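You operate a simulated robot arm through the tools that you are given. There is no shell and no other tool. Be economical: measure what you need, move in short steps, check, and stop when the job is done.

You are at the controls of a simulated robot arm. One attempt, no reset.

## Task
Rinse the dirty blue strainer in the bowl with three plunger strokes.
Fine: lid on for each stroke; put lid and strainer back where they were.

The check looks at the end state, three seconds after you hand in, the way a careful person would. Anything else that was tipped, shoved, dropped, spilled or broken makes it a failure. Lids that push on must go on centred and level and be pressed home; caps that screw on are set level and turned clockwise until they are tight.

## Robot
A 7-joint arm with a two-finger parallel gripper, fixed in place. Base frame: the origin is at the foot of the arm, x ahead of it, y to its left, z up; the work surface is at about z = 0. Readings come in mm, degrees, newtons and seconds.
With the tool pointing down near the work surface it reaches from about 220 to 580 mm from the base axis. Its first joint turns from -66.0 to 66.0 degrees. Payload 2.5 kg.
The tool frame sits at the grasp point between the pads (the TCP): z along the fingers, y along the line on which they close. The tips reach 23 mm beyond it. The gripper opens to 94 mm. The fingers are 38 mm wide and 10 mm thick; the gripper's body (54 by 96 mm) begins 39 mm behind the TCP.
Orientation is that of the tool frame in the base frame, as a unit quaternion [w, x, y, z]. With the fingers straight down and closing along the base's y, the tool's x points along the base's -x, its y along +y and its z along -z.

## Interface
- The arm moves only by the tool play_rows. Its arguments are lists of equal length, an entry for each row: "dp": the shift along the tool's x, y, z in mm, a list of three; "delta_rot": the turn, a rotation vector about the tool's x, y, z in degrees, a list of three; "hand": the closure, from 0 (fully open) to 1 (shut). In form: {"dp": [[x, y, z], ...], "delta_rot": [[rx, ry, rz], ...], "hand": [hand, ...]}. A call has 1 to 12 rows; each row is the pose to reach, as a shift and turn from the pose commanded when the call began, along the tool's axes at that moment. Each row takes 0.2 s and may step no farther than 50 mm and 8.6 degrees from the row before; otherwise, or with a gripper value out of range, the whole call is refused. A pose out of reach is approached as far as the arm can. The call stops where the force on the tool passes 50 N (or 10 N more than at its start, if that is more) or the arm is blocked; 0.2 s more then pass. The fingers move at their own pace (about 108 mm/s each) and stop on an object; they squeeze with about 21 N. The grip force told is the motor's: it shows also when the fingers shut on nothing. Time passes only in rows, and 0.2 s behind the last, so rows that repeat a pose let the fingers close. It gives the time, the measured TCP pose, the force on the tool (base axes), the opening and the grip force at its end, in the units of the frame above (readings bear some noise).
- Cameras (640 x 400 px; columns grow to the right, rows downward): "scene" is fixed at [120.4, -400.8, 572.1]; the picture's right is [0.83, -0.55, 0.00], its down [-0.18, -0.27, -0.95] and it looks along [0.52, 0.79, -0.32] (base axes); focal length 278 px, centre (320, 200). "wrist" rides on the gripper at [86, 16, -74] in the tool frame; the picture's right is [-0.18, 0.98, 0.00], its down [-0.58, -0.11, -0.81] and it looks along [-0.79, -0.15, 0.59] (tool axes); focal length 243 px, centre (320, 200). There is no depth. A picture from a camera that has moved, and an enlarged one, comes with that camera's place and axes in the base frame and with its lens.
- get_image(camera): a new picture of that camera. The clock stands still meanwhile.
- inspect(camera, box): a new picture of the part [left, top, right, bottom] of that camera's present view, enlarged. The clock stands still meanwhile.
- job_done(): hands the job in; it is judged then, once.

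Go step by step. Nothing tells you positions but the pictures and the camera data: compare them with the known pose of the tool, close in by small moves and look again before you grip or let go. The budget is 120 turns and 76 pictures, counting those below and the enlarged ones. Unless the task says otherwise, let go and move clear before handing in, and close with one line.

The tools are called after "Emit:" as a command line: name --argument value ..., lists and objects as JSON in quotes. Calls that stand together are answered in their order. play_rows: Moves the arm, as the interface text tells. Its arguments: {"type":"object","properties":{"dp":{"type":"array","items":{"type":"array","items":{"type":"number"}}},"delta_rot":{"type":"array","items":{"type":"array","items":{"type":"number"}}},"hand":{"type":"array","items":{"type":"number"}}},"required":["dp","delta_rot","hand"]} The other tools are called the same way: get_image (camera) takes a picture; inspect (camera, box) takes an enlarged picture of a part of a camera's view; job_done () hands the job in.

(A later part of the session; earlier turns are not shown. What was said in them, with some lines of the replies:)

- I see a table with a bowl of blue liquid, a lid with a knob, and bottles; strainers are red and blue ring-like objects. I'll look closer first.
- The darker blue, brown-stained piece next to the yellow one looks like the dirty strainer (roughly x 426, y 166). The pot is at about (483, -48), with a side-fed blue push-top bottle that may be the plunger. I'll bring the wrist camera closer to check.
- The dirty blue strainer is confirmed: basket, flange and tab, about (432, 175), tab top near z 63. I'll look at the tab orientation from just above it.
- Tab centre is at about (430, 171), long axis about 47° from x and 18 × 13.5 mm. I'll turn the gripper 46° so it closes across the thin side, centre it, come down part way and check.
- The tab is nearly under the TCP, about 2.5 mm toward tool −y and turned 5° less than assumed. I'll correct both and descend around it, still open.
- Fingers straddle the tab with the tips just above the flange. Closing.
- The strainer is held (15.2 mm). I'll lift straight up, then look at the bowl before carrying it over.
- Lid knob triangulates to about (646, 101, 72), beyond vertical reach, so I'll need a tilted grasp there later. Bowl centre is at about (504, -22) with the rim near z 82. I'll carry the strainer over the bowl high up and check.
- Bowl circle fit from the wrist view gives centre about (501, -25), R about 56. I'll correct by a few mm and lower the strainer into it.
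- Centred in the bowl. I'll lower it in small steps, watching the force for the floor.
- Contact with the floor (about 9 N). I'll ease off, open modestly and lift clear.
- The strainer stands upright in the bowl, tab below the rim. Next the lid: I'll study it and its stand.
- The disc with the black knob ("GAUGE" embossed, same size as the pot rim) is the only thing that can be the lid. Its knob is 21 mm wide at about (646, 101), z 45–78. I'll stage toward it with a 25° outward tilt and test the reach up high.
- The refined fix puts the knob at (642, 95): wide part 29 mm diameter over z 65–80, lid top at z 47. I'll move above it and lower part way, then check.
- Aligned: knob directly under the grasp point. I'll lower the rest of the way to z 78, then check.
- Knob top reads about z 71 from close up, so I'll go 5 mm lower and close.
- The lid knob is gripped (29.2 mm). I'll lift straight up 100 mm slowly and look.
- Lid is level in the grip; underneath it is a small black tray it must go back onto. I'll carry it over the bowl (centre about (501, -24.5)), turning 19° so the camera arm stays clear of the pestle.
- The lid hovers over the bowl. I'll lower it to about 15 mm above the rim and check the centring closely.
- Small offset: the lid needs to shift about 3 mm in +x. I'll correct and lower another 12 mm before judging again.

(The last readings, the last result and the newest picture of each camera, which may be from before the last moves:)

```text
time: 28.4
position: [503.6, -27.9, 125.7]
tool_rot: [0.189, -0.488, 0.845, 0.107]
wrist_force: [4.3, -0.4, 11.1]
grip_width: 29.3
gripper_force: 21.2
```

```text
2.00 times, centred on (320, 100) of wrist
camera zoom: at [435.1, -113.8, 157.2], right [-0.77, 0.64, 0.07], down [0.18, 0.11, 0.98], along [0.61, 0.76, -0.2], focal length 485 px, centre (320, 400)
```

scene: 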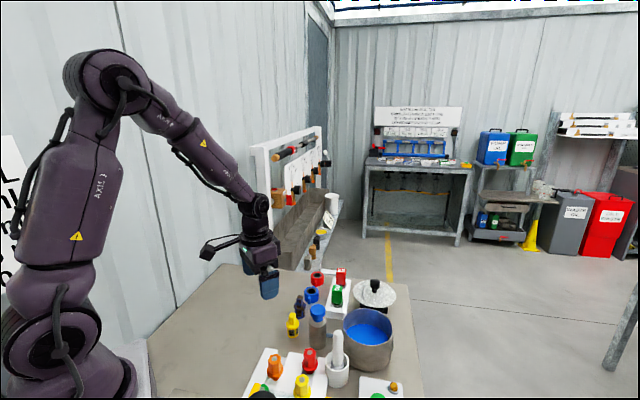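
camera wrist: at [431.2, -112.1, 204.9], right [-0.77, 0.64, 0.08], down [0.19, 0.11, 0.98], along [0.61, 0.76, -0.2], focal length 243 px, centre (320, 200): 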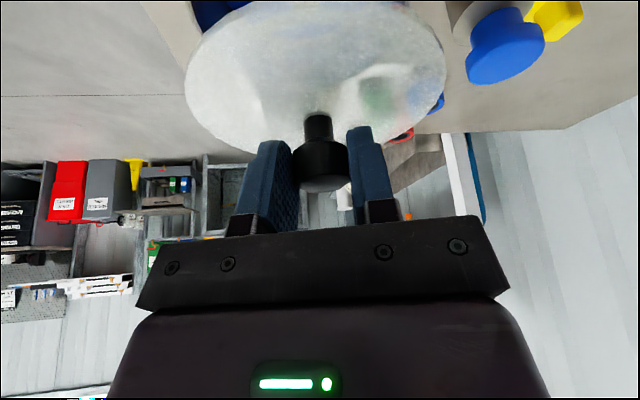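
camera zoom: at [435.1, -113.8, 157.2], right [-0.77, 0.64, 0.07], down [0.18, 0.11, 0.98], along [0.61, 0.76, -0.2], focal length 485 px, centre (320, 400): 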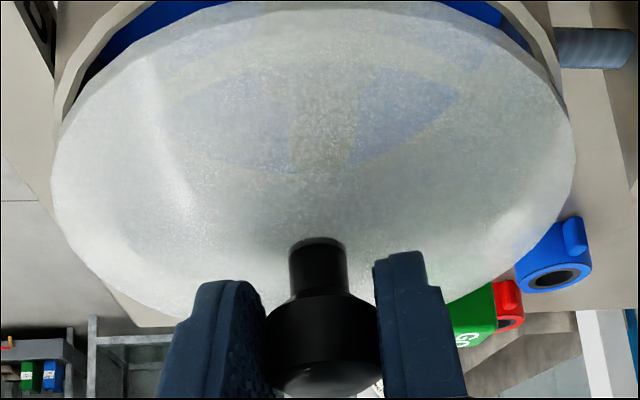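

The lid touched while offset: the knob sits about 12 mm forward of the TCP in the pads, so the lid is about 10 mm too far from the camera side. I'll lift 8 mm, shift it (-7, -7), and come down close.

Emit:
play_rows --dp '[[-3.4, 0, -7.3], [1, 1, -9.4], [5.4, 2.2, -11.4], [5.4, 2.2, -11.4], [7.9, 2.2, -6.5], [7.9, 2.2, -6.5]]' --delta_rot '[[0, 0, 0], [0, 0, 0], [0, 0, 0], [0, 0, 0], [0, 0, 0], [0, 0, 0]]' --hand '[1, 1, 1, 1, 1, 1]'

Emit:
inspect --camera "scene" --box '[335, 285, 405, 355]'

Emit:
inspect --camera "wrist" --box '[160, 0, 480, 200]'

```text
time: 29.8
position: [496.7, -34.8, 128.8]
tool_rot: [0.187, -0.488, 0.846, 0.108]
wrist_force: [-0.2, 0.1, -1.9]
grip_width: 29.2
gripper_force: 20.9
```

```text
5.71 times, centred on (370, 320) of scene
camera zoom: at [120.4, -400.8, 572.1], right [0.83, -0.55, 0.0], down [-0.18, -0.27, -0.95], along [0.52, 0.79, -0.32], focal length 1591 px, centre (34, -486)
```

zoom: 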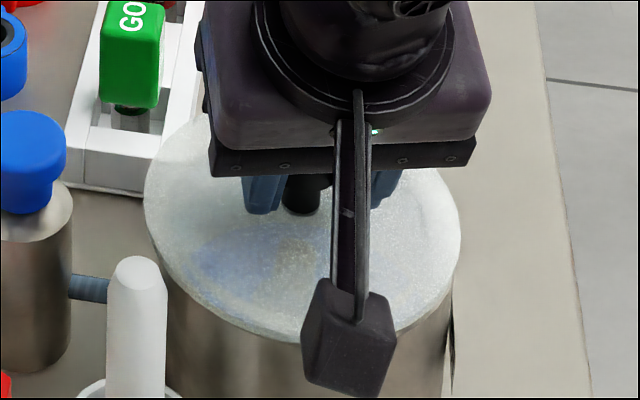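

```text
2.00 times, centred on (320, 100) of wrist
camera zoom: at [427.1, -119.3, 160.4], right [-0.77, 0.64, 0.08], down [0.19, 0.11, 0.98], along [0.61, 0.76, -0.2], focal length 485 px, centre (320, 400)
```

zoom: 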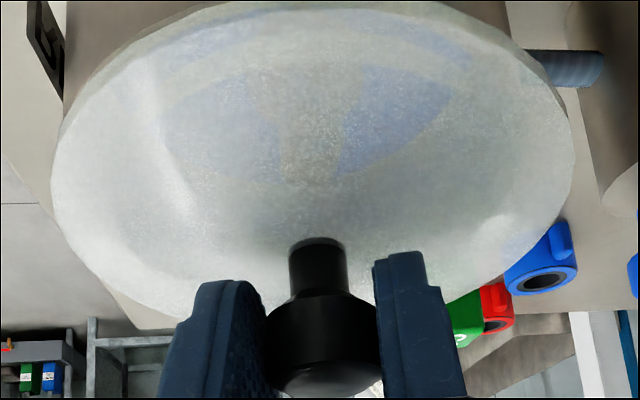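

The near rim is now covered; a final nudge of about 2 mm and lowering to contact in small steps.

Emit:
play_rows --dp '[[0.95, -1.8, -0.4], [1.4, -1.8, 0.5], [1.8, -1.8, 1.4], [2.2, -1.8, 2.3], [2.65, -1.8, 3.2], [2.65, -1.8, 3.2]]' --delta_rot '[[0, 0, 0], [0, 0, 0], [0, 0, 0], [0, 0, 0], [0, 0, 0], [0, 0, 0]]' --hand '[1, 1, 1, 1, 1, 1]'

Emit:
inspect --camera "scene" --box '[335, 285, 405, 355]'

```text
time: 31.2
position: [497.9, -34.7, 125.0]
tool_rot: [0.187, -0.488, 0.846, 0.109]
wrist_force: [0.4, 0.8, -1.8]
grip_width: 29.0
gripper_force: 21.0
```

```text
5.71 times, centred on (370, 320) of scene
camera zoom: at [120.4, -400.8, 572.1], right [0.83, -0.55, 0.0], down [-0.18, -0.27, -0.95], along [0.52, 0.79, -0.32], focal length 1591 px, centre (34, -486)
```

zoom: 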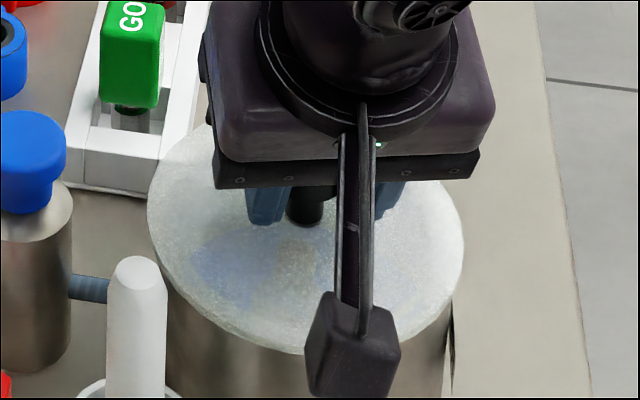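

No contact yet at z 125, where it had touched when off-centre, so it is likely entering the rim. Continuing down gently.

Emit:
play_rows --dp '[[0.42, 0, 0.9], [0.85, 0, 1.8], [1.27, 0, 2.7], [1.27, 0, 2.7]]' --delta_rot '[[0, 0, 0], [0, 0, 0], [0, 0, 0], [0, 0, 0]]' --hand '[1, 1, 1, 1]'

```text
time: 32.2
position: [497.1, -34.9, 119.7]
tool_rot: [0.187, -0.489, 0.845, 0.108]
wrist_force: [0.3, -0.3, -1.1]
grip_width: 29.1
gripper_force: 21.1
```

Emit:
play_rows --dp '[[0.42, 0, 0.9], [0.85, 0, 1.8], [1.27, 0, 2.7], [1.27, 0, 2.7]]' --delta_rot '[[0, 0, 0], [0, 0, 0], [0, 0, 0], [0, 0, 0]]' --hand '[1, 1, 1, 1]'

Emit:
inspect --camera "scene" --box '[335, 285, 405, 355]'

Emit:
inspect --camera "wrist" --box '[160, 0, 480, 200]'

```text
time: 33.2
position: [497.6, -34.6, 118.2]
tool_rot: [0.189, -0.488, 0.845, 0.108]
wrist_force: [3.3, 2.8, 9.0]
grip_width: 29.3
gripper_force: 21.1
```

```text
5.71 times, centred on (370, 320) of scene
camera zoom: at [120.4, -400.8, 572.1], right [0.83, -0.55, 0.0], down [-0.18, -0.27, -0.95], along [0.52, 0.79, -0.32], focal length 1591 px, centre (34, -486)
```

zoom: 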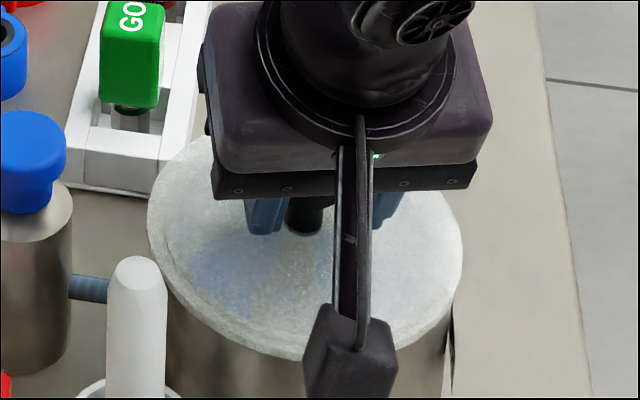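

```text
2.00 times, centred on (320, 100) of wrist
camera zoom: at [428.0, -120.1, 150.2], right [-0.77, 0.64, 0.08], down [0.18, 0.11, 0.98], along [0.61, 0.76, -0.2], focal length 485 px, centre (320, 400)
```

zoom: 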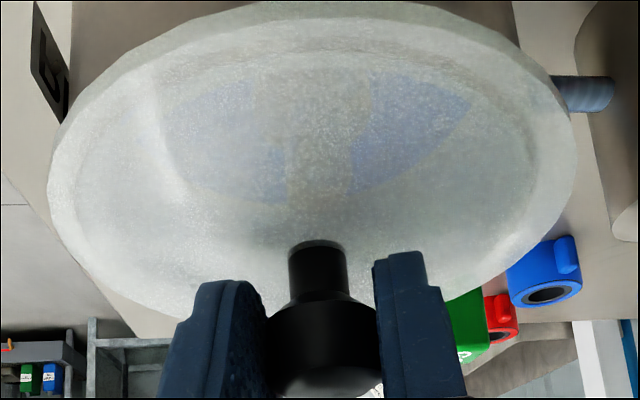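

It settled 7 mm deeper than the off-centre contact and reads about 9 N: the plug went into the rim. I'll release and back off along the finger axis.

Emit:
play_rows --dp '[[-0.3, 0, -0.6], [-0.3, 0, -0.6], [-0.3, 0, -0.6], [-0.3, 0, -0.6], [-0.3, 0, -15], [-0.3, 0, -40], [-0.3, 0, -75], [-0.3, 0, -90], [-0.3, 0, -90]]' --delta_rot '[[0, 0, 0], [0, 0, 0], [0, 0, 0], [0, 0, 0], [0, 0, 0], [0, 0, 0], [0, 0, 0], [0, 0, 0], [0, 0, 0]]' --hand '[0.65, 0.5, 0.45, 0.45, 0.45, 0.45, 0.45, 0.45, 0.45]'

Emit:
get_image --camera "wrist"

Emit:
inspect --camera "scene" --box '[325, 275, 415, 375]'

```text
time: 35.2
position: [480.5, -69.4, 201.5]
tool_rot: [0.188, -0.488, 0.845, 0.108]
wrist_force: [-0.2, -0.8, 0.1]
grip_width: 51.7
gripper_force: 0.1
```

```text
26 pictures are left
camera wrist: at [410.3, -155.0, 232.2], right [-0.77, 0.64, 0.08], down [0.19, 0.11, 0.98], along [0.61, 0.76, -0.2], focal length 243 px, centre (320, 200)
```

wrist: 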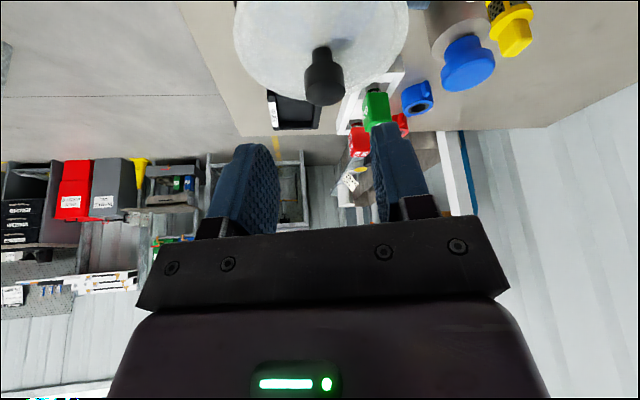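

```text
4.00 times, centred on (370, 325) of scene
camera zoom: at [120.4, -400.8, 572.1], right [0.83, -0.55, 0.0], down [-0.18, -0.27, -0.95], along [0.52, 0.79, -0.32], focal length 1114 px, centre (120, -300)
```

zoom: 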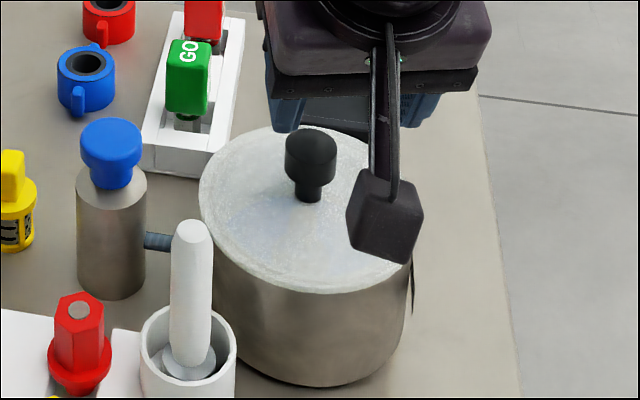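

The lid sits level and concentric. I'll bring the tool upright, closed, above the knob to press it home.

Emit:
play_rows --dp '[[-15, 0.8, 7], [-30, 1.6, 14], [-44.7, 2.5, 20.9], [-44.7, 2.5, 20.9], [-44.7, 2.5, 20.9]]' --delta_rot '[[0, 8, 0], [0, 16, 0], [0, 24, 0], [0, 25, 0], [0, 25, 0]]' --hand '[0.8, 1, 1, 1, 1]'

Emit:
get_image --camera "wrist"

```text
time: 36.4
position: [500.9, -23.9, 200.9]
tool_rot: [-0.001, -0.5, 0.866, -0.001]
wrist_force: [0.7, 0.5, -0.2]
grip_width: 0.1
gripper_force: 21.4
```

```text
24 pictures are left
camera wrist: at [442.8, -89.3, 276.0], right [-0.76, 0.65, 0.0], down [0.39, 0.45, 0.81], along [0.53, 0.61, -0.59], focal length 243 px, centre (320, 200)
```

wrist: 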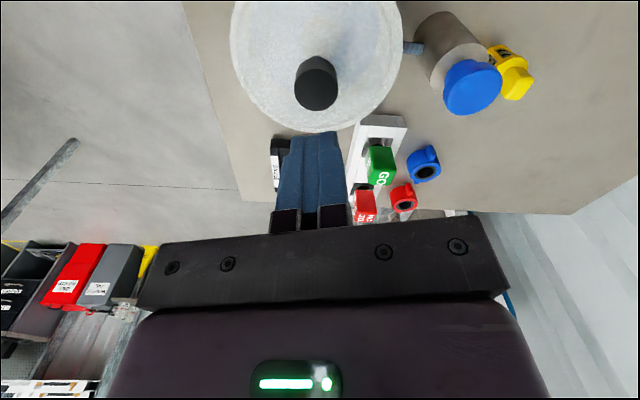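

Knob is about (503, -22). I'll press down on it gently.

Emit:
play_rows --dp '[[-3.2, -1.6, 20], [-3.2, -1.6, 40], [-3.2, -1.6, 52], [-3.2, -1.6, 55], [-3.2, -1.6, 57], [-3.2, -1.6, 59], [-3.2, -1.6, 59]]' --delta_rot '[[0, 0, 0], [0, 0, 0], [0, 0, 0], [0, 0, 0], [0, 0, 0], [0, 0, 0], [0, 0, 0]]' --hand '[1, 1, 1, 1, 1, 1, 1]'

```text
time: 37.9
position: [507.2, -22.7, 144.9]
tool_rot: [0.002, -0.5, 0.866, -0.002]
wrist_force: [-2.4, -0.3, 5.3]
grip_width: 0.1
gripper_force: 21.4
stopped in row 7: the force on the tool passed its limit (the readings are from after the stop); the commanded pose is now the measured one
```

Lid pressed home. Raising and moving over the blue plunger at about (419, 60), then checking alignment.

Emit:
play_rows --dp '[[0, 0, -20], [0, 0, -45], [-7, 30, -50], [-14, 60, -50], [-21, 90, -50], [-28.4, 116.8, -50], [-28.4, 116.8, -50], [-28.4, 116.8, -50]]' --delta_rot '[[0, 0, 0], [0, 0, 0], [0, 0, 0], [0, 0, 0], [0, 0, 0], [0, 0, 0], [0, 0, 0], [0, 0, 0]]' --hand '[1, 1, 1, 1, 1, 1, 1, 1]'

Emit:
get_image --camera "wrist"

Emit:
inspect --camera "scene" --box '[285, 255, 415, 375]'

```text
time: 39.7
position: [417.6, 62.6, 195.6]
tool_rot: [0.002, -0.499, 0.866, -0.002]
wrist_force: [0.5, 0.4, -0.8]
grip_width: 0.3
gripper_force: 21.3
```

```text
23 pictures are left
camera wrist: at [360.5, -3.5, 270.4], right [-0.76, 0.65, -0.01], down [0.38, 0.45, 0.81], along [0.53, 0.61, -0.59], focal length 243 px, centre (320, 200)
```

wrist: 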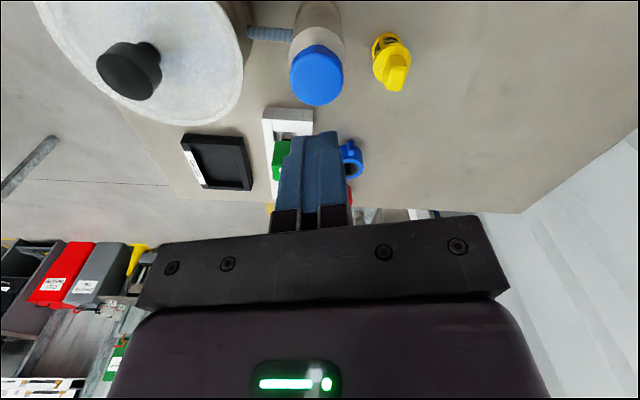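

```text
3.33 times, centred on (350, 315) of scene
camera zoom: at [120.4, -400.8, 572.1], right [0.83, -0.55, 0.0], down [-0.18, -0.27, -0.95], along [0.52, 0.79, -0.32], focal length 928 px, centre (220, -183)
```

zoom: 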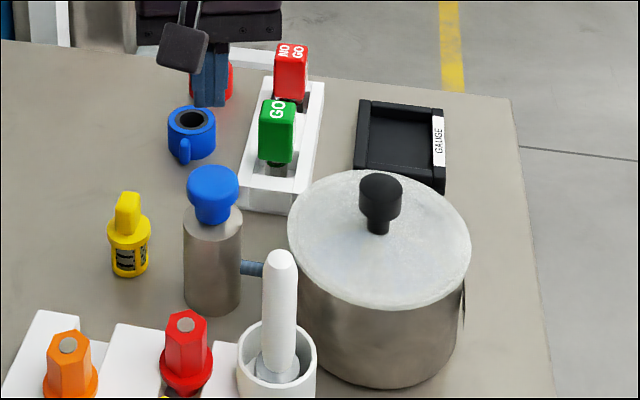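

The lid is well seated. I'm above the plunger with a 2–3 mm offset to correct; I'll lower to just above it and then feel for it.

Emit:
play_rows --dp '[[1, -2.5, 20], [1, -2.5, 40], [1, -2.5, 57], [1, -2.5, 60], [1, -2.5, 63], [1, -2.5, 66], [1, -2.5, 66]]' --delta_rot '[[0, 0, 0], [0, 0, 0], [0, 0, 0], [0, 0, 0], [0, 0, 0], [0, 0, 0], [0, 0, 0]]' --hand '[1, 1, 1, 1, 1, 1, 1]'

Emit:
inspect --camera "scene" --box '[285, 285, 365, 355]'

```text
time: 41.3
position: [421.4, 59.2, 128.9]
tool_rot: [0.002, -0.5, 0.866, -0.002]
wrist_force: [0.3, -0.1, -0.1]
grip_width: 0.2
gripper_force: 20.9
```

```text
5.71 times, centred on (325, 320) of scene
camera zoom: at [120.4, -400.8, 572.1], right [0.83, -0.55, 0.0], down [-0.18, -0.27, -0.95], along [0.52, 0.79, -0.32], focal length 1591 px, centre (291, -486)
```

zoom: 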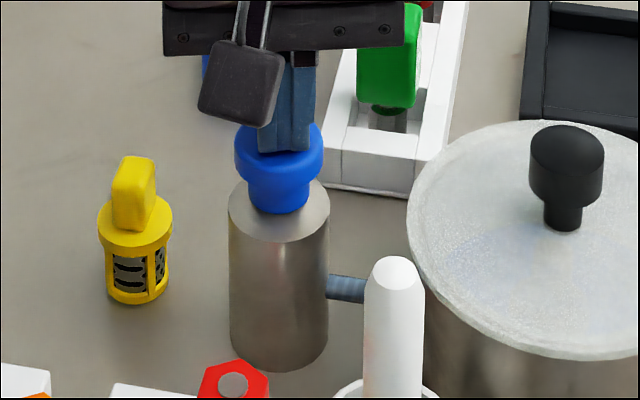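

Centred over the plunger top. First stroke: pressing in small steps.

Emit:
play_rows --dp '[[0, 0, 2], [0, 0, 4], [0, 0, 6], [0, 0, 8], [0, 0, 10], [0, 0, 10]]' --delta_rot '[[0, 0, 0], [0, 0, 0], [0, 0, 0], [0, 0, 0], [0, 0, 0], [0, 0, 0]]' --hand '[1, 1, 1, 1, 1, 1]'

Emit:
inspect --camera "scene" --box '[285, 285, 365, 355]'

```text
time: 42.7
position: [420.1, 57.8, 120.4]
tool_rot: [0.002, -0.499, 0.866, -0.001]
wrist_force: [0.1, 0.0, 1.6]
grip_width: 0.0
gripper_force: 20.7
```

```text
5.71 times, centred on (325, 320) of scene
camera zoom: at [120.4, -400.8, 572.1], right [0.83, -0.55, 0.0], down [-0.18, -0.27, -0.95], along [0.52, 0.79, -0.32], focal length 1591 px, centre (291, -486)
```

zoom: 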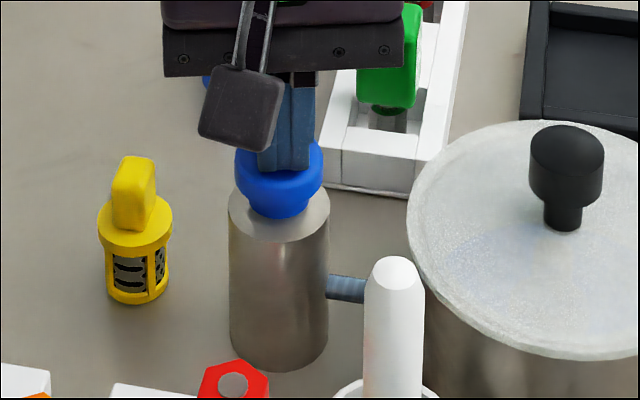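

The plunger is moving with little resistance. Continuing to the end of the stroke.

Emit:
play_rows --dp '[[0, 0, 2], [0, 0, 4], [0, 0, 6], [0, 0, 8], [0, 0, 10], [0, 0, 10]]' --delta_rot '[[0, 0, 0], [0, 0, 0], [0, 0, 0], [0, 0, 0], [0, 0, 0], [0, 0, 0]]' --hand '[1, 1, 1, 1, 1, 1]'

Emit:
inspect --camera "scene" --box '[285, 285, 365, 355]'

```text
time: 44.1
position: [421.3, 59.0, 109.4]
tool_rot: [0.002, -0.5, 0.866, -0.002]
wrist_force: [-7.8, -4.7, 27.0]
grip_width: 0.0
gripper_force: 21.1
```

```text
5.71 times, centred on (325, 320) of scene
camera zoom: at [120.3, -400.8, 572.1], right [0.83, -0.55, 0.0], down [-0.18, -0.27, -0.95], along [0.52, 0.79, -0.32], focal length 1591 px, centre (291, -486)
```

zoom: 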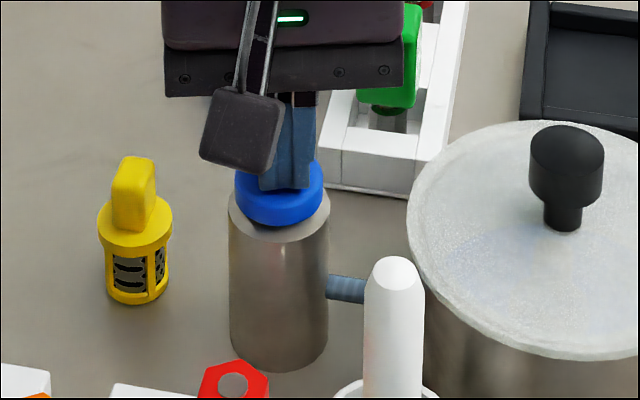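

Bottomed out (27 N): stroke one. I'll raise and see whether it springs back.

Emit:
play_rows --dp '[[0, 0, -5], [0, 0, -11], [0, 0, -17], [0, 0, -24], [0, 0, -24]]' --delta_rot '[[0, 0, 0], [0, 0, 0], [0, 0, 0], [0, 0, 0], [0, 0, 0]]' --hand '[1, 1, 1, 1, 1]'

Emit:
inspect --camera "scene" --box '[285, 285, 365, 355]'

```text
time: 45.3
position: [420.4, 59.9, 133.7]
tool_rot: [0.002, -0.5, 0.866, -0.002]
wrist_force: [-0.2, 0.0, 0.4]
grip_width: 0.0
gripper_force: 21.4
```

```text
5.71 times, centred on (325, 320) of scene
camera zoom: at [120.4, -400.8, 572.1], right [0.83, -0.55, 0.0], down [-0.18, -0.27, -0.95], along [0.52, 0.79, -0.32], focal length 1591 px, centre (291, -486)
```

zoom: 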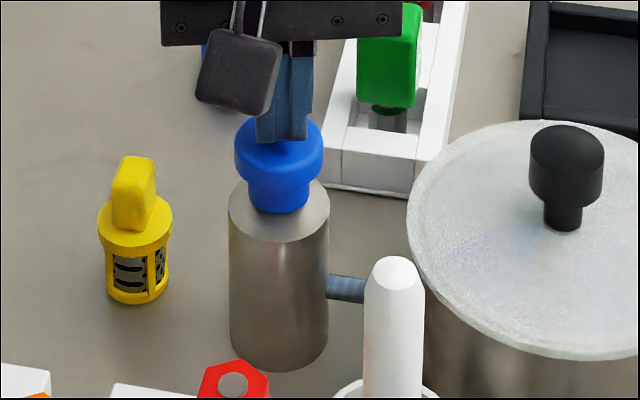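

It springs back fully. Stroke two at the same depth, then back up.

Emit:
play_rows --dp '[[0, 0, 5], [0, 0, 10], [0, 0, 15], [0, 0, 20], [0, 0, 24], [0, 0, 24], [0, 0, 18], [0, 0, 11], [0, 0, 4], [0, 0, 0], [0, 0, 0], [0, 0, 0]]' --delta_rot '[[0, 0, 0], [0, 0, 0], [0, 0, 0], [0, 0, 0], [0, 0, 0], [0, 0, 0], [0, 0, 0], [0, 0, 0], [0, 0, 0], [0, 0, 0], [0, 0, 0], [0, 0, 0]]' --hand '[1, 1, 1, 1, 1, 1, 1, 1, 1, 1, 1, 1]'

```text
time: 47.9
position: [421.1, 58.3, 132.2]
tool_rot: [0.002, -0.499, 0.866, -0.002]
wrist_force: [-0.8, -0.2, 0.6]
grip_width: 0.0
gripper_force: 20.8
```

Stroke two went through without stopping. Stroke three: down first, to confirm the bottom force.

Emit:
play_rows --dp '[[0, 0, 5], [0, 0, 10], [0, 0, 15], [0, 0, 20], [0, 0, 24], [0, 0, 24]]' --delta_rot '[[0, 0, 0], [0, 0, 0], [0, 0, 0], [0, 0, 0], [0, 0, 0], [0, 0, 0]]' --hand '[1, 1, 1, 1, 1, 1]'

```text
time: 49.3
position: [421.5, 59.5, 110.0]
tool_rot: [0.002, -0.499, 0.866, -0.004]
wrist_force: [-4.3, -3.7, 21.8]
grip_width: 0.1
gripper_force: 21.1
```

Third stroke bottomed (22 N). Raising off and returning, tilted 25°, to the pose I backed off to after releasing the lid.

Emit:
play_rows --dp '[[0, 0, -20], [0, 0, -50], [0, 0, -90], [16, -23, -90], [33, -47, -90], [50, -71, -90], [66, -95, -90], [81.9, -116, -91], [81.9, -116, -91], [81.9, -116, -91]]' --delta_rot '[[0, 0, 0], [0, 0, 0], [0, 0, 0], [0, -5, 0], [0, -11, 0], [0, -17, 0], [0, -23, 0], [0, -25, 0], [0, -25, 0], [0, -25, 0]]' --hand '[1, 1, 1, 0.8, 0.6, 0.5, 0.45, 0.45, 0.45, 0.45]'

Emit:
get_image --camera "wrist"

```text
time: 51.5
position: [478.6, -72.6, 199.3]
tool_rot: [0.19, -0.488, 0.845, 0.106]
wrist_force: [-0.2, -0.5, -0.4]
grip_width: 51.7
gripper_force: 0.1
```

```text
17 pictures are left
camera wrist: at [408.8, -158.7, 230.4], right [-0.77, 0.64, 0.07], down [0.18, 0.11, 0.98], along [0.61, 0.76, -0.2], focal length 243 px, centre (320, 200)
```

wrist: 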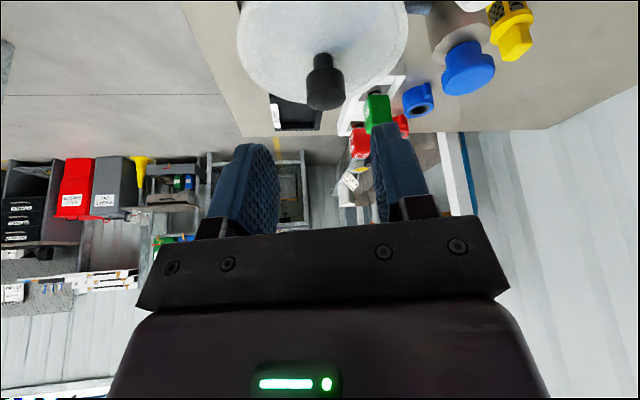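

Pose differs by a few mm from the earlier retreat pose; I'll correct that and advance back to the knob, still open.

Emit:
play_rows --dp '[[-4.3, 0.5, 10], [-4.3, 0.5, 35], [-4.3, 0.5, 60], [-4.3, 0.5, 80], [-4.3, 0.5, 89.4], [-4.3, 0.5, 89.4]]' --delta_rot '[[0, 0, 0], [0, 0, 0], [0, 0, 0], [0, 0, 0], [0, 0, 0], [0, 0, 0]]' --hand '[0.45, 0.45, 0.45, 0.45, 0.45, 0.45]'

Emit:
inspect --camera "wrist" --box '[160, 0, 480, 200]'

```text
time: 52.9
position: [501.4, -34.7, 120.4]
tool_rot: [0.19, -0.488, 0.845, 0.107]
wrist_force: [-0.2, 0.6, 0.2]
grip_width: 51.4
gripper_force: 0.3
```

```text
2.00 times, centred on (320, 100) of wrist
camera zoom: at [431.0, -120.2, 152.1], right [-0.77, 0.64, 0.07], down [0.18, 0.11, 0.98], along [0.61, 0.76, -0.2], focal length 485 px, centre (320, 400)
```

zoom: 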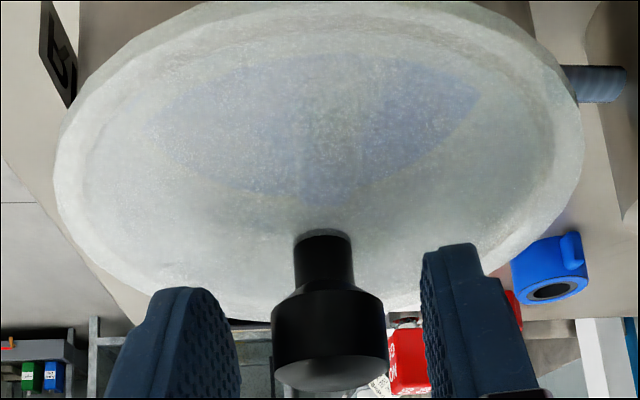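

Slightly off from the release pose (by about (3, 0, 2) mm); I'll correct and close on the knob.

Emit:
play_rows --dp '[[1.1, 1.3, 0.5], [2.2, 2.6, 1.1], [2.2, 2.6, 1.1], [2.2, 2.6, 1.1], [2.2, 2.6, 1.1], [2.2, 2.6, 1.1], [2.2, 2.6, 1.1]]' --delta_rot '[[0, 0, 0], [0, 0, 0], [0, 0, 0], [0, 0, 0], [0, 0, 0], [0, 0, 0], [0, 0, 0]]' --hand '[0.45, 0.45, 0.6, 0.75, 0.9, 1, 1]'

Emit:
inspect --camera "wrist" --box '[160, 0, 480, 200]'

```text
time: 54.5
position: [497.7, -34.5, 120.6]
tool_rot: [0.189, -0.488, 0.845, 0.107]
wrist_force: [0.3, 0.8, 1.9]
grip_width: 28.9
gripper_force: 21.2
```

```text
2.00 times, centred on (320, 100) of wrist
camera zoom: at [428.7, -120.5, 150.7], right [-0.77, 0.64, 0.07], down [0.18, 0.11, 0.98], along [0.61, 0.76, -0.2], focal length 485 px, centre (320, 400)
```

zoom: 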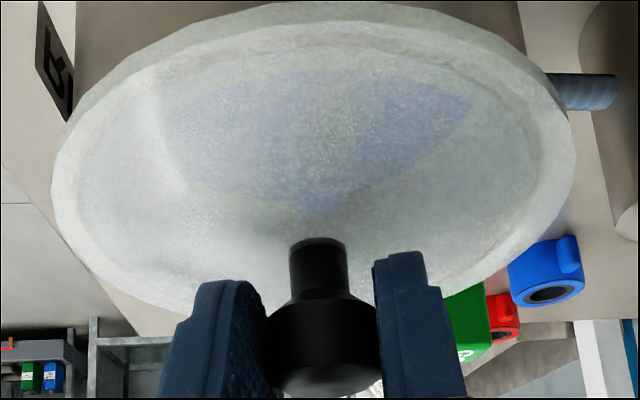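

Gripped exactly as before. Lifting straight up slowly.

Emit:
play_rows --dp '[[-1.3, 0, -2.7], [-3.4, 0, -7.2], [-6.3, 0, -13.6], [-11, 0, -23.5], [-16.5, 0, -35.3], [-22.8, 0, -49], [-22.8, 0, -49], [-22.8, 0, -49]]' --delta_rot '[[0, 0, 0], [0, 0, 0], [0, 0, 0], [0, 0, 0], [0, 0, 0], [0, 0, 0], [0, 0, 0], [0, 0, 0]]' --hand '[1, 1, 1, 1, 1, 1, 1, 1]'

Emit:
inspect --camera "scene" --box '[300, 245, 420, 375]'

```text
time: 56.3
position: [498.8, -35.0, 173.0]
tool_rot: [0.189, -0.489, 0.845, 0.107]
wrist_force: [0.1, 0.1, -1.4]
grip_width: 28.9
gripper_force: 20.4
```

```text
3.08 times, centred on (360, 310) of scene
camera zoom: at [120.4, -400.8, 572.1], right [0.83, -0.55, 0.0], down [-0.18, -0.27, -0.95], along [0.52, 0.79, -0.32], focal length 857 px, centre (197, -138)
```

zoom: 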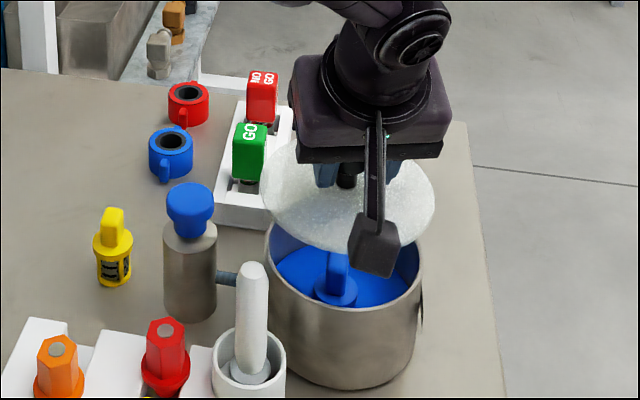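

The strainer came out clean blue. Now I'll carry the lid back above its tray, undoing the 19° turn.

Emit:
play_rows --dp '[[-12, -4.3, 5.7], [-33, -11.7, 15.6], [-58, -20.6, 27.4], [-83, -29.4, 39.2], [-108, -38.3, 51], [-133, -47.2, 62.8], [-152, -53.9, 71.8], [-166.6, -59.1, 78.7], [-166.6, -59.1, 78.7], [-166.6, -59.1, 78.7]]' --delta_rot '[[1, 0, 2.15], [2, 0, 4.3], [3, 0, 6.45], [4, 0, 8.6], [5, 0, 10.75], [6, 0, 12.9], [7, 0, 15.05], [8, 0, 17.2], [8, 0, 17.2], [8, 0, 17.2]]' --hand '[1, 1, 1, 1, 1, 1, 1, 1, 1, 1]'

Emit:
inspect --camera "wrist" --box '[160, 0, 480, 200]'

```text
time: 58.5
position: [640.8, 97.6, 170.9]
tool_rot: [0.206, -0.342, 0.914, 0.074]
wrist_force: [-0.4, -0.6, -0.3]
grip_width: 29.2
gripper_force: 20.9
```

```text
2.00 times, centred on (320, 100) of wrist
camera zoom: at [545.7, 38.8, 203.2], right [-0.52, 0.85, 0.07], down [0.21, 0.04, 0.98], along [0.83, 0.52, -0.2], focal length 485 px, centre (320, 400)
```

zoom: 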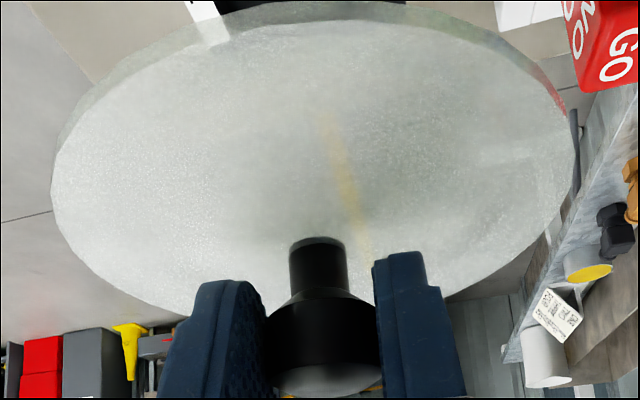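

Back over the tray with a 3 mm offset versus the pick-up pose. I'll correct it and lower to about 8 mm above the rest position, then compare.

Emit:
play_rows --dp '[[7, -1, 10], [14, -2.4, 27], [22, -2.4, 45], [30, -2.4, 62], [36, -2.4, 75], [39.7, -2.4, 81.8], [39.7, -2.4, 81.8], [39.7, -2.4, 81.8]]' --delta_rot '[[0, 0, 0], [0, 0, 0], [0, 0, 0], [0, 0, 0], [0, 0, 0], [0, 0, 0], [0, 0, 0], [0, 0, 0]]' --hand '[1, 1, 1, 1, 1, 1, 1, 1]'

Emit:
inspect --camera "scene" --box '[325, 245, 405, 325]'

Emit:
inspect --camera "wrist" --box '[160, 0, 480, 200]'

```text
time: 60.3
position: [640.9, 94.1, 81.5]
tool_rot: [0.206, -0.342, 0.914, 0.074]
wrist_force: [0.2, -0.4, -2.0]
grip_width: 29.2
gripper_force: 21.4
```

```text
5.00 times, centred on (365, 285) of scene
camera zoom: at [120.4, -400.8, 572.1], right [0.83, -0.55, 0.0], down [-0.18, -0.27, -0.95], along [0.52, 0.79, -0.32], focal length 1392 px, centre (95, -225)
```

zoom: 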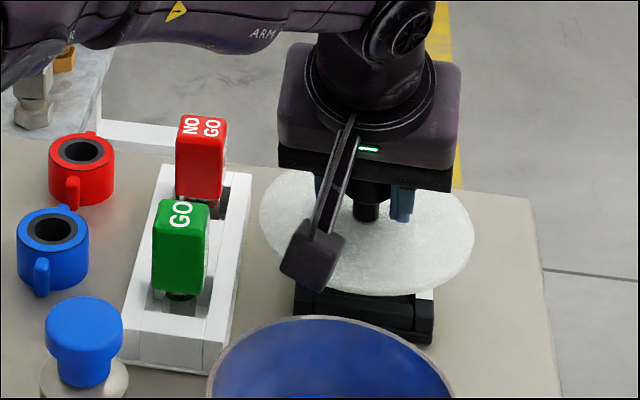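

```text
2.00 times, centred on (320, 100) of wrist
camera zoom: at [547.0, 34.7, 112.8], right [-0.52, 0.85, 0.07], down [0.21, 0.04, 0.98], along [0.83, 0.52, -0.2], focal length 485 px, centre (320, 400)
```

zoom: 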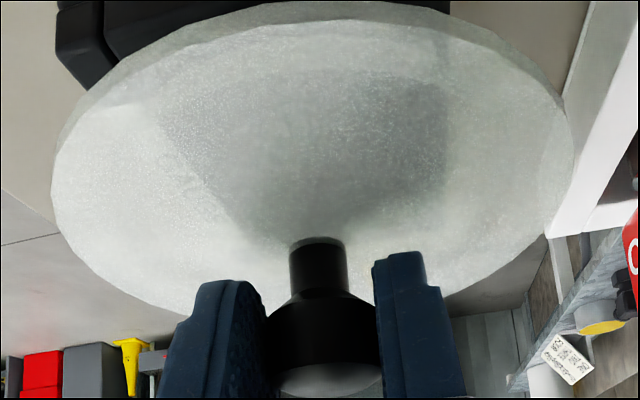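

Position matches the pick-up pose to about 1 mm; only 8–9 mm of height remains. Lowering gently.

Emit:
play_rows --dp '[[0.5, 0.7, 2.3], [1.4, 0.7, 4.3], [1.9, 0.7, 5.5], [2.4, 0.7, 6.6], [2.8, 0.7, 7.5], [2.8, 0.7, 7.5]]' --delta_rot '[[0, 0, 0], [0, 0, 0], [0, 0, 0], [0, 0, 0], [0, 0, 0], [0, 0, 0]]' --hand '[1, 1, 1, 1, 1, 1]'

Emit:
inspect --camera "wrist" --box '[160, 0, 480, 200]'

```text
time: 61.7
position: [642.0, 93.1, 73.6]
tool_rot: [0.205, -0.342, 0.914, 0.074]
wrist_force: [0.2, 0.6, -0.7]
grip_width: 29.0
gripper_force: 21.1
```

```text
2.00 times, centred on (320, 100) of wrist
camera zoom: at [548.2, 35.7, 105.1], right [-0.52, 0.85, 0.07], down [0.21, 0.04, 0.98], along [0.83, 0.52, -0.2], focal length 485 px, centre (320, 400)
```

zoom: 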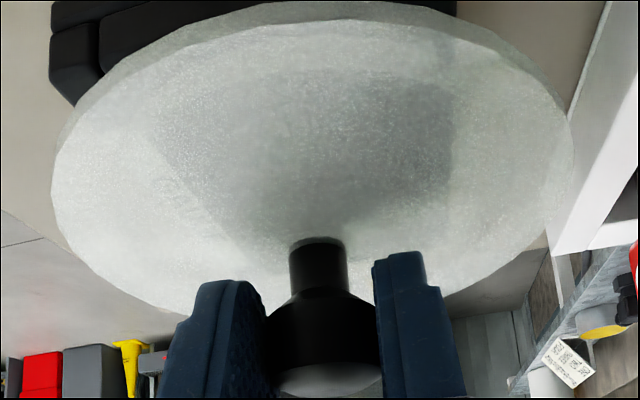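

The lid now sits about 3 mm higher in the grip than at pick-up (from that early contact), so it still hangs just above the tray. Lowering a few more mm until contact.

Emit:
play_rows --dp '[[1.1, 0.6, 0.6], [1.5, 0.6, 1.5], [1.9, 0.6, 2.4], [2.3, 0.6, 3.3], [2.3, 0.6, 3.3]]' --delta_rot '[[0, 0, 0], [0, 0, 0], [0, 0, 0], [0, 0, 0], [0, 0, 0]]' --hand '[1, 1, 1, 1, 1]'

```text
time: 62.9
position: [641.1, 94.1, 69.7]
tool_rot: [0.205, -0.343, 0.914, 0.075]
wrist_force: [0.1, 1.0, -1.5]
grip_width: 28.9
gripper_force: 21.4
```

Emit:
play_rows --dp '[[0.42, 0, 0.9], [0.63, 0, 1.35], [0.85, 0, 1.8], [0.85, 0, 1.8]]' --delta_rot '[[0, 0, 0], [0, 0, 0], [0, 0, 0], [0, 0, 0]]' --hand '[1, 1, 1, 1]'

Emit:
inspect --camera "scene" --box '[325, 245, 405, 325]'

```text
time: 63.9
position: [642.2, 94.1, 69.6]
tool_rot: [0.205, -0.342, 0.914, 0.076]
wrist_force: [-2.6, 0.8, 4.7]
grip_width: 28.8
gripper_force: 21.3
```

```text
5.00 times, centred on (365, 285) of scene
camera zoom: at [120.4, -400.8, 572.1], right [0.83, -0.55, 0.0], down [-0.18, -0.27, -0.95], along [0.52, 0.79, -0.32], focal length 1392 px, centre (95, -225)
```

zoom: 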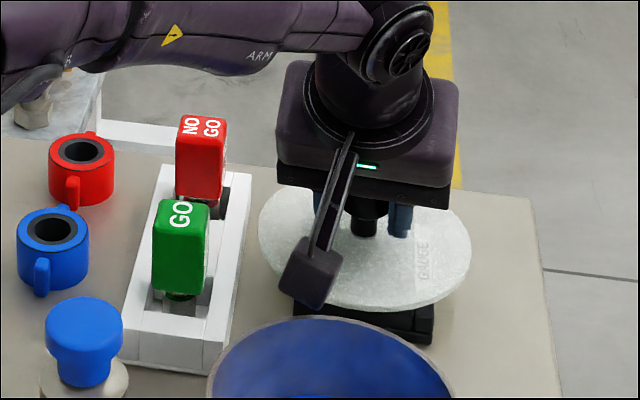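

Contact on the tray (about 5 N), within about 2 mm of the original spot. I'll release and back out.

Emit:
play_rows --dp '[[-0.3, 0, -0.6], [-0.3, 0, -0.6], [-0.3, 0, -0.6], [-0.3, 0, -0.6], [-0.3, 0, -15], [-0.3, 0, -40], [-0.3, 0, -75], [-0.3, 0, -110], [-0.3, 0, -110]]' --delta_rot '[[0, 0, 0], [0, 0, 0], [0, 0, 0], [0, 0, 0], [0, 0, 0], [0, 0, 0], [0, 0, 0], [0, 0, 0], [0, 0, 0]]' --hand '[0.65, 0.5, 0.45, 0.45, 0.45, 0.45, 0.45, 0.45, 0.45]'

Emit:
inspect --camera "scene" --box '[325, 265, 405, 325]'

```text
time: 65.9
position: [605.9, 63.8, 171.3]
tool_rot: [0.206, -0.342, 0.914, 0.075]
wrist_force: [0.4, 0.5, -0.3]
grip_width: 52.0
gripper_force: 0.1
```

```text
6.67 times, centred on (365, 295) of scene
camera zoom: at [120.4, -400.8, 572.1], right [0.83, -0.55, 0.0], down [-0.18, -0.27, -0.95], along [0.52, 0.79, -0.32], focal length 1856 px, centre (20, -433)
```

zoom: 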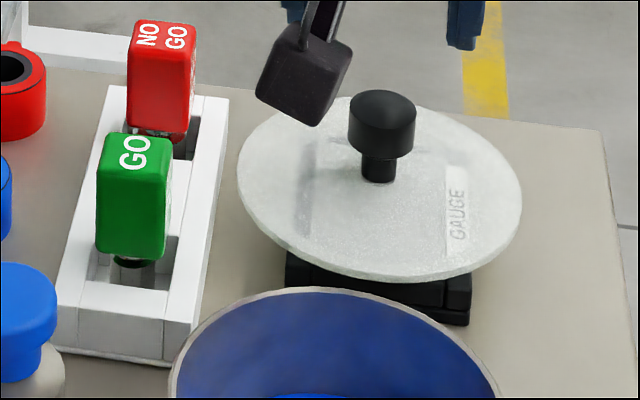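

Lid back on its tray, level, within about 3 mm. Next I'll go upright over the bowl for the strainer.

Emit:
play_rows --dp '[[8, 0, -25], [35, 0.5, -42], [60, 0.9, -56], [85, 1.2, -72], [110.9, 1.6, -89.2], [110.9, 1.6, -89.2], [110.9, 1.6, -89.2]]' --delta_rot '[[0, 2, 0], [0, 9, 0], [0, 16, 0], [0, 22, 0], [0, 25, 0], [0, 25, 0], [0, 25, 0]]' --hand '[0.45, 0.55, 0.6, 0.65, 0.65, 0.65, 0.65]'

Emit:
inspect --camera "wrist" --box '[220, 0, 420, 130]'

```text
time: 67.5
position: [497.8, -25.5, 202.4]
tool_rot: [0.002, -0.35, 0.937, -0.002]
wrist_force: [0.7, -0.2, 0.8]
grip_width: 32.8
gripper_force: 0.1
```

```text
3.08 times, centred on (320, 65) of wrist
camera zoom: at [420.9, -68.7, 277.3], right [-0.51, 0.86, 0.0], down [0.51, 0.3, 0.81], along [0.7, 0.41, -0.59], focal length 746 px, centre (320, 615)
```

zoom: 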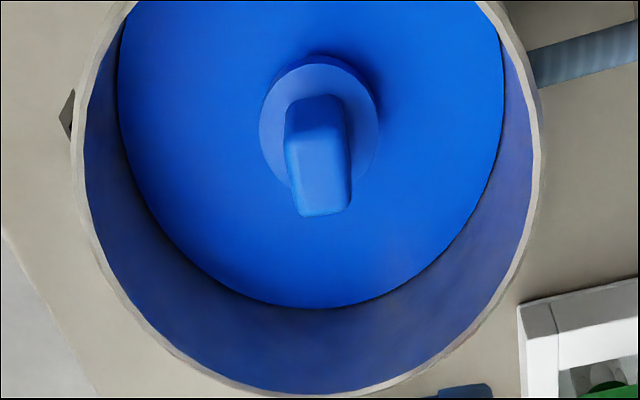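

The strainer stands clean and upright, 2 mm from where I left it. Descending around the tab.

Emit:
play_rows --dp '[[-2.2, 0.5, 20], [-2.2, 0.5, 55], [-2.2, 0.5, 85], [-2.2, 0.5, 110], [-2.2, 0.5, 124], [-2.2, 0.5, 129], [-2.2, 0.5, 129]]' --delta_rot '[[0, 0, 0], [0, 0, 0], [0, 0, 0], [0, 0, 0], [0, 0, 0], [0, 0, 0], [0, 0, 0]]' --hand '[0.65, 0.65, 0.65, 0.65, 0.65, 0.65, 0.65]'

Emit:
inspect --camera "wrist" --box '[220, 60, 420, 240]'

```text
time: 69.1
position: [503.1, -24.2, 72.8]
tool_rot: [0.002, -0.35, 0.937, -0.002]
wrist_force: [-0.5, -0.3, 0.4]
grip_width: 32.8
gripper_force: 0.2
```

```text
2.22 times, centred on (320, 150) of wrist
camera zoom: at [425.9, -67.3, 147.3], right [-0.51, 0.86, 0.0], down [0.51, 0.3, 0.81], along [0.7, 0.41, -0.59], focal length 539 px, centre (320, 311)
```

zoom: 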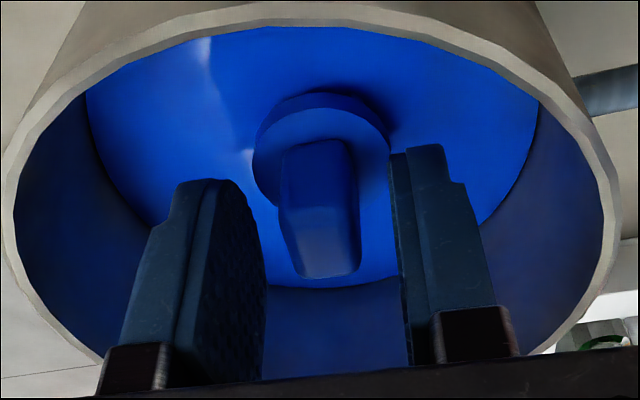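

Lined up; 1.5 mm lower and then close.

Emit:
play_rows --dp '[[1, 0, 0.8], [1, 0, 1.5], [1, 0, 1.5], [1, 0, 1.5], [1, 0, 1.5], [1, 0, 1.5]]' --delta_rot '[[0, 0, 0], [0, 0, 0], [0, 0, 0], [0, 0, 0], [0, 0, 0], [0, 0, 0]]' --hand '[0.65, 0.65, 0.8, 1, 1, 1]'

Emit:
inspect --camera "wrist" --box '[220, 40, 420, 240]'

```text
time: 70.5
position: [502.4, -25.0, 70.7]
tool_rot: [0.002, -0.351, 0.936, -0.001]
wrist_force: [-0.2, -0.6, -1.4]
grip_width: 15.3
gripper_force: 21.1
```

```text
2.00 times, centred on (320, 140) of wrist
camera zoom: at [425.3, -68.0, 145.5], right [-0.51, 0.86, 0.0], down [0.51, 0.3, 0.81], along [0.7, 0.41, -0.59], focal length 485 px, centre (320, 320)
```

zoom: 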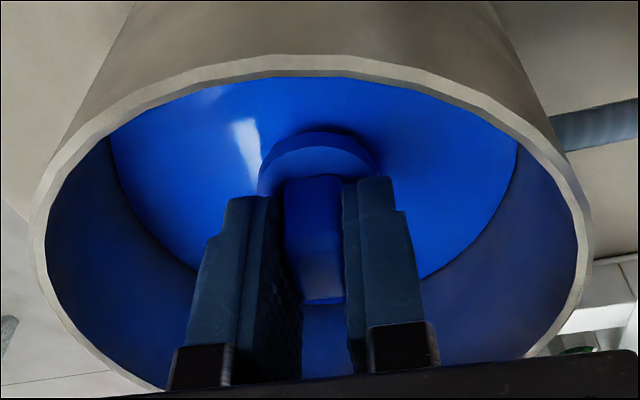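

Gripped as at pick-up (15.3 mm). I'll lift clear, holding briefly over the bowl to let it drip, then carry it back above its spot.

Emit:
play_rows --dp '[[0, 0, -8], [0, 0, -30], [0, 0, -60], [0, 0, -95], [0, 0, -130], [0, 0, -130], [0, 0, -130], [0, 0, -130], [0, 0, -130]]' --delta_rot '[[0, 0, 0], [0, 0, 0], [0, 0, 0], [0, 0, 0], [0, 0, 0], [0, 0, 0], [0, 0, 0], [0, 0, 0], [0, 0, 0]]' --hand '[1, 1, 1, 1, 1, 1, 1, 1, 1]'

Emit:
play_rows --dp '[[-9, 23, 0], [-24, 61, 0], [-39, 100, 0], [-54, 138, 0], [-68, 173, 0], [-75.5, 192.7, 0], [-75.5, 192.7, 0], [-75.5, 192.7, 0]]' --delta_rot '[[0, 0, 0], [0, 0, 0], [0, 0, 0], [0, 0, 0], [0, 0, 0], [0, 0, 0], [0, 0, 0], [0, 0, 0]]' --hand '[1, 1, 1, 1, 1, 1, 1, 1]'

Emit:
inspect --camera "wrist" --box '[220, 40, 420, 240]'

```text
time: 72.5
position: [501.0, -24.6, 200.5]
tool_rot: [0.002, -0.35, 0.937, -0.001]
wrist_force: [0.2, -0.1, -1.3]
grip_width: 15.3
gripper_force: 21.2
```

```text
time: 74.3
position: [430.3, 168.8, 202.7]
tool_rot: [0.001, -0.351, 0.936, -0.001]
wrist_force: [0.6, 0.9, -0.2]
grip_width: 15.3
gripper_force: 20.8
```

```text
2.00 times, centred on (320, 140) of wrist
camera zoom: at [353.5, 125.2, 277.4], right [-0.51, 0.86, 0.0], down [0.51, 0.3, 0.81], along [0.7, 0.41, -0.59], focal length 485 px, centre (320, 320)
```

zoom: 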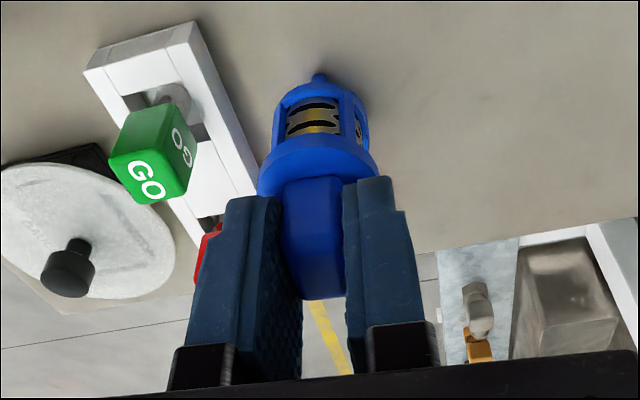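

The strainer is clean. Lowering to about 10 mm above the table and comparing with the original pick-up pose.

Emit:
play_rows --dp '[[-1.6, 0, 20], [-1.6, 0, 55], [-1.6, 0, 85], [-1.6, 0, 110], [-1.6, 0, 126], [-1.6, 0, 126], [-1.6, 0, 126]]' --delta_rot '[[0, 0, 0], [0, 0, 0], [0, 0, 0], [0, 0, 0], [0, 0, 0], [0, 0, 0], [0, 0, 0]]' --hand '[1, 1, 1, 1, 1, 1, 1]'

Emit:
inspect --camera "wrist" --box '[220, 40, 420, 240]'

```text
time: 75.9
position: [433.8, 172.5, 75.6]
tool_rot: [0.003, -0.351, 0.936, -0.002]
wrist_force: [-0.5, -0.6, -0.3]
grip_width: 15.4
gripper_force: 21.2
```

```text
2.00 times, centred on (320, 140) of wrist
camera zoom: at [356.7, 128.4, 149.7], right [-0.51, 0.86, 0.0], down [0.51, 0.3, 0.81], along [0.7, 0.41, -0.59], focal length 485 px, centre (320, 320)
```

zoom: 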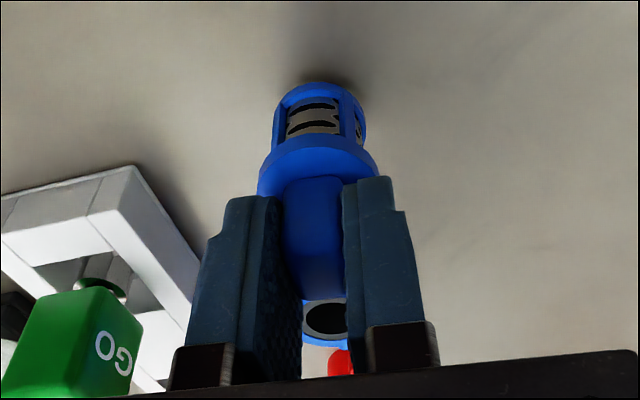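

Within 2 mm of the original. Small correction and gently down to touch.

Emit:
play_rows --dp '[[1.6, -0.6, 3], [1.6, -0.6, 5.5], [1.6, -0.6, 7], [1.6, -0.6, 8], [1.6, -0.6, 8]]' --delta_rot '[[0, 0, 0], [0, 0, 0], [0, 0, 0], [0, 0, 0], [0, 0, 0]]' --hand '[1, 1, 1, 1, 1]'

```text
time: 77.1
position: [432.9, 170.2, 66.6]
tool_rot: [0.003, -0.35, 0.937, -0.001]
wrist_force: [-0.2, 1.1, -0.3]
grip_width: 15.4
gripper_force: 20.9
```

Emit:
play_rows --dp '[[0, 0, 0.7], [0, 0, 1.4], [0, 0, 1.4]]' --delta_rot '[[0, 0, 0], [0, 0, 0], [0, 0, 0]]' --hand '[1, 1, 1]'

```text
time: 77.9
position: [432.9, 170.7, 65.8]
tool_rot: [0.002, -0.35, 0.937, -0.001]
wrist_force: [-0.3, 0.0, -0.1]
grip_width: 15.3
gripper_force: 20.7
```

Emit:
play_rows --dp '[[0, 0, 0.7], [0, 0, 1.4], [0, 0, 1.4]]' --delta_rot '[[0, 0, 0], [0, 0, 0], [0, 0, 0]]' --hand '[1, 1, 1]'

```text
time: 78.7
position: [434.0, 169.7, 64.5]
tool_rot: [0.004, -0.35, 0.937, -0.002]
wrist_force: [-4.0, 0.0, 13.7]
grip_width: 15.0
gripper_force: 20.9
```

Firm contact with the table. Easing off half a millimetre, releasing and lifting clear.

Emit:
play_rows --dp '[[0, 0, -0.8], [0, 0, -0.8], [0, 0, -0.8], [0, 0, -0.8], [0, 0, -0.8], [0, 0, -25], [0, 0, -60], [0, 0, -100], [0, 0, -135], [0, 0, -135]]' --delta_rot '[[0, 0, 0], [0, 0, 0], [0, 0, 0], [0, 0, 0], [0, 0, 0], [0, 0, 0], [0, 0, 0], [0, 0, 0], [0, 0, 0], [0, 0, 0]]' --hand '[1, 0.85, 0.65, 0.55, 0.55, 0.55, 0.55, 0.55, 0.55, 0.55]'

Emit:
inspect --camera "scene" --box '[240, 250, 430, 400]'

```text
time: 80.9
position: [430.9, 169.8, 198.5]
tool_rot: [0.002, -0.349, 0.937, -0.002]
wrist_force: [-0.5, 0.6, -0.3]
grip_width: 42.5
gripper_force: 0.0
```

```text
2.67 times, centred on (335, 325) of scene
camera zoom: at [120.4, -400.8, 572.1], right [0.83, -0.55, 0.0], down [-0.18, -0.27, -0.95], along [0.52, 0.79, -0.32], focal length 742 px, centre (280, -133)
```

zoom: 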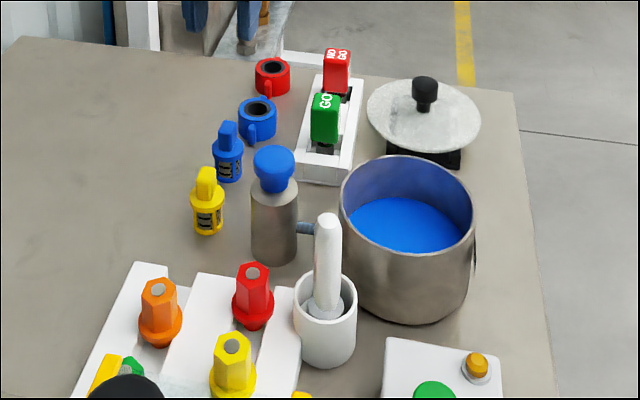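

The view matches the starting picture: the strainer is clean and upright at its spot, the lid is on its tray, and nothing else looks disturbed. The gripper is clear, so I'm handing in.

Emit:
job_done

```text
The job is handed in.
```

The blue strainer was rinsed with three full plunger strokes, lid on for each. It is back within about 2 mm of where it stood, and the lid is on its tray within about 3 mm.
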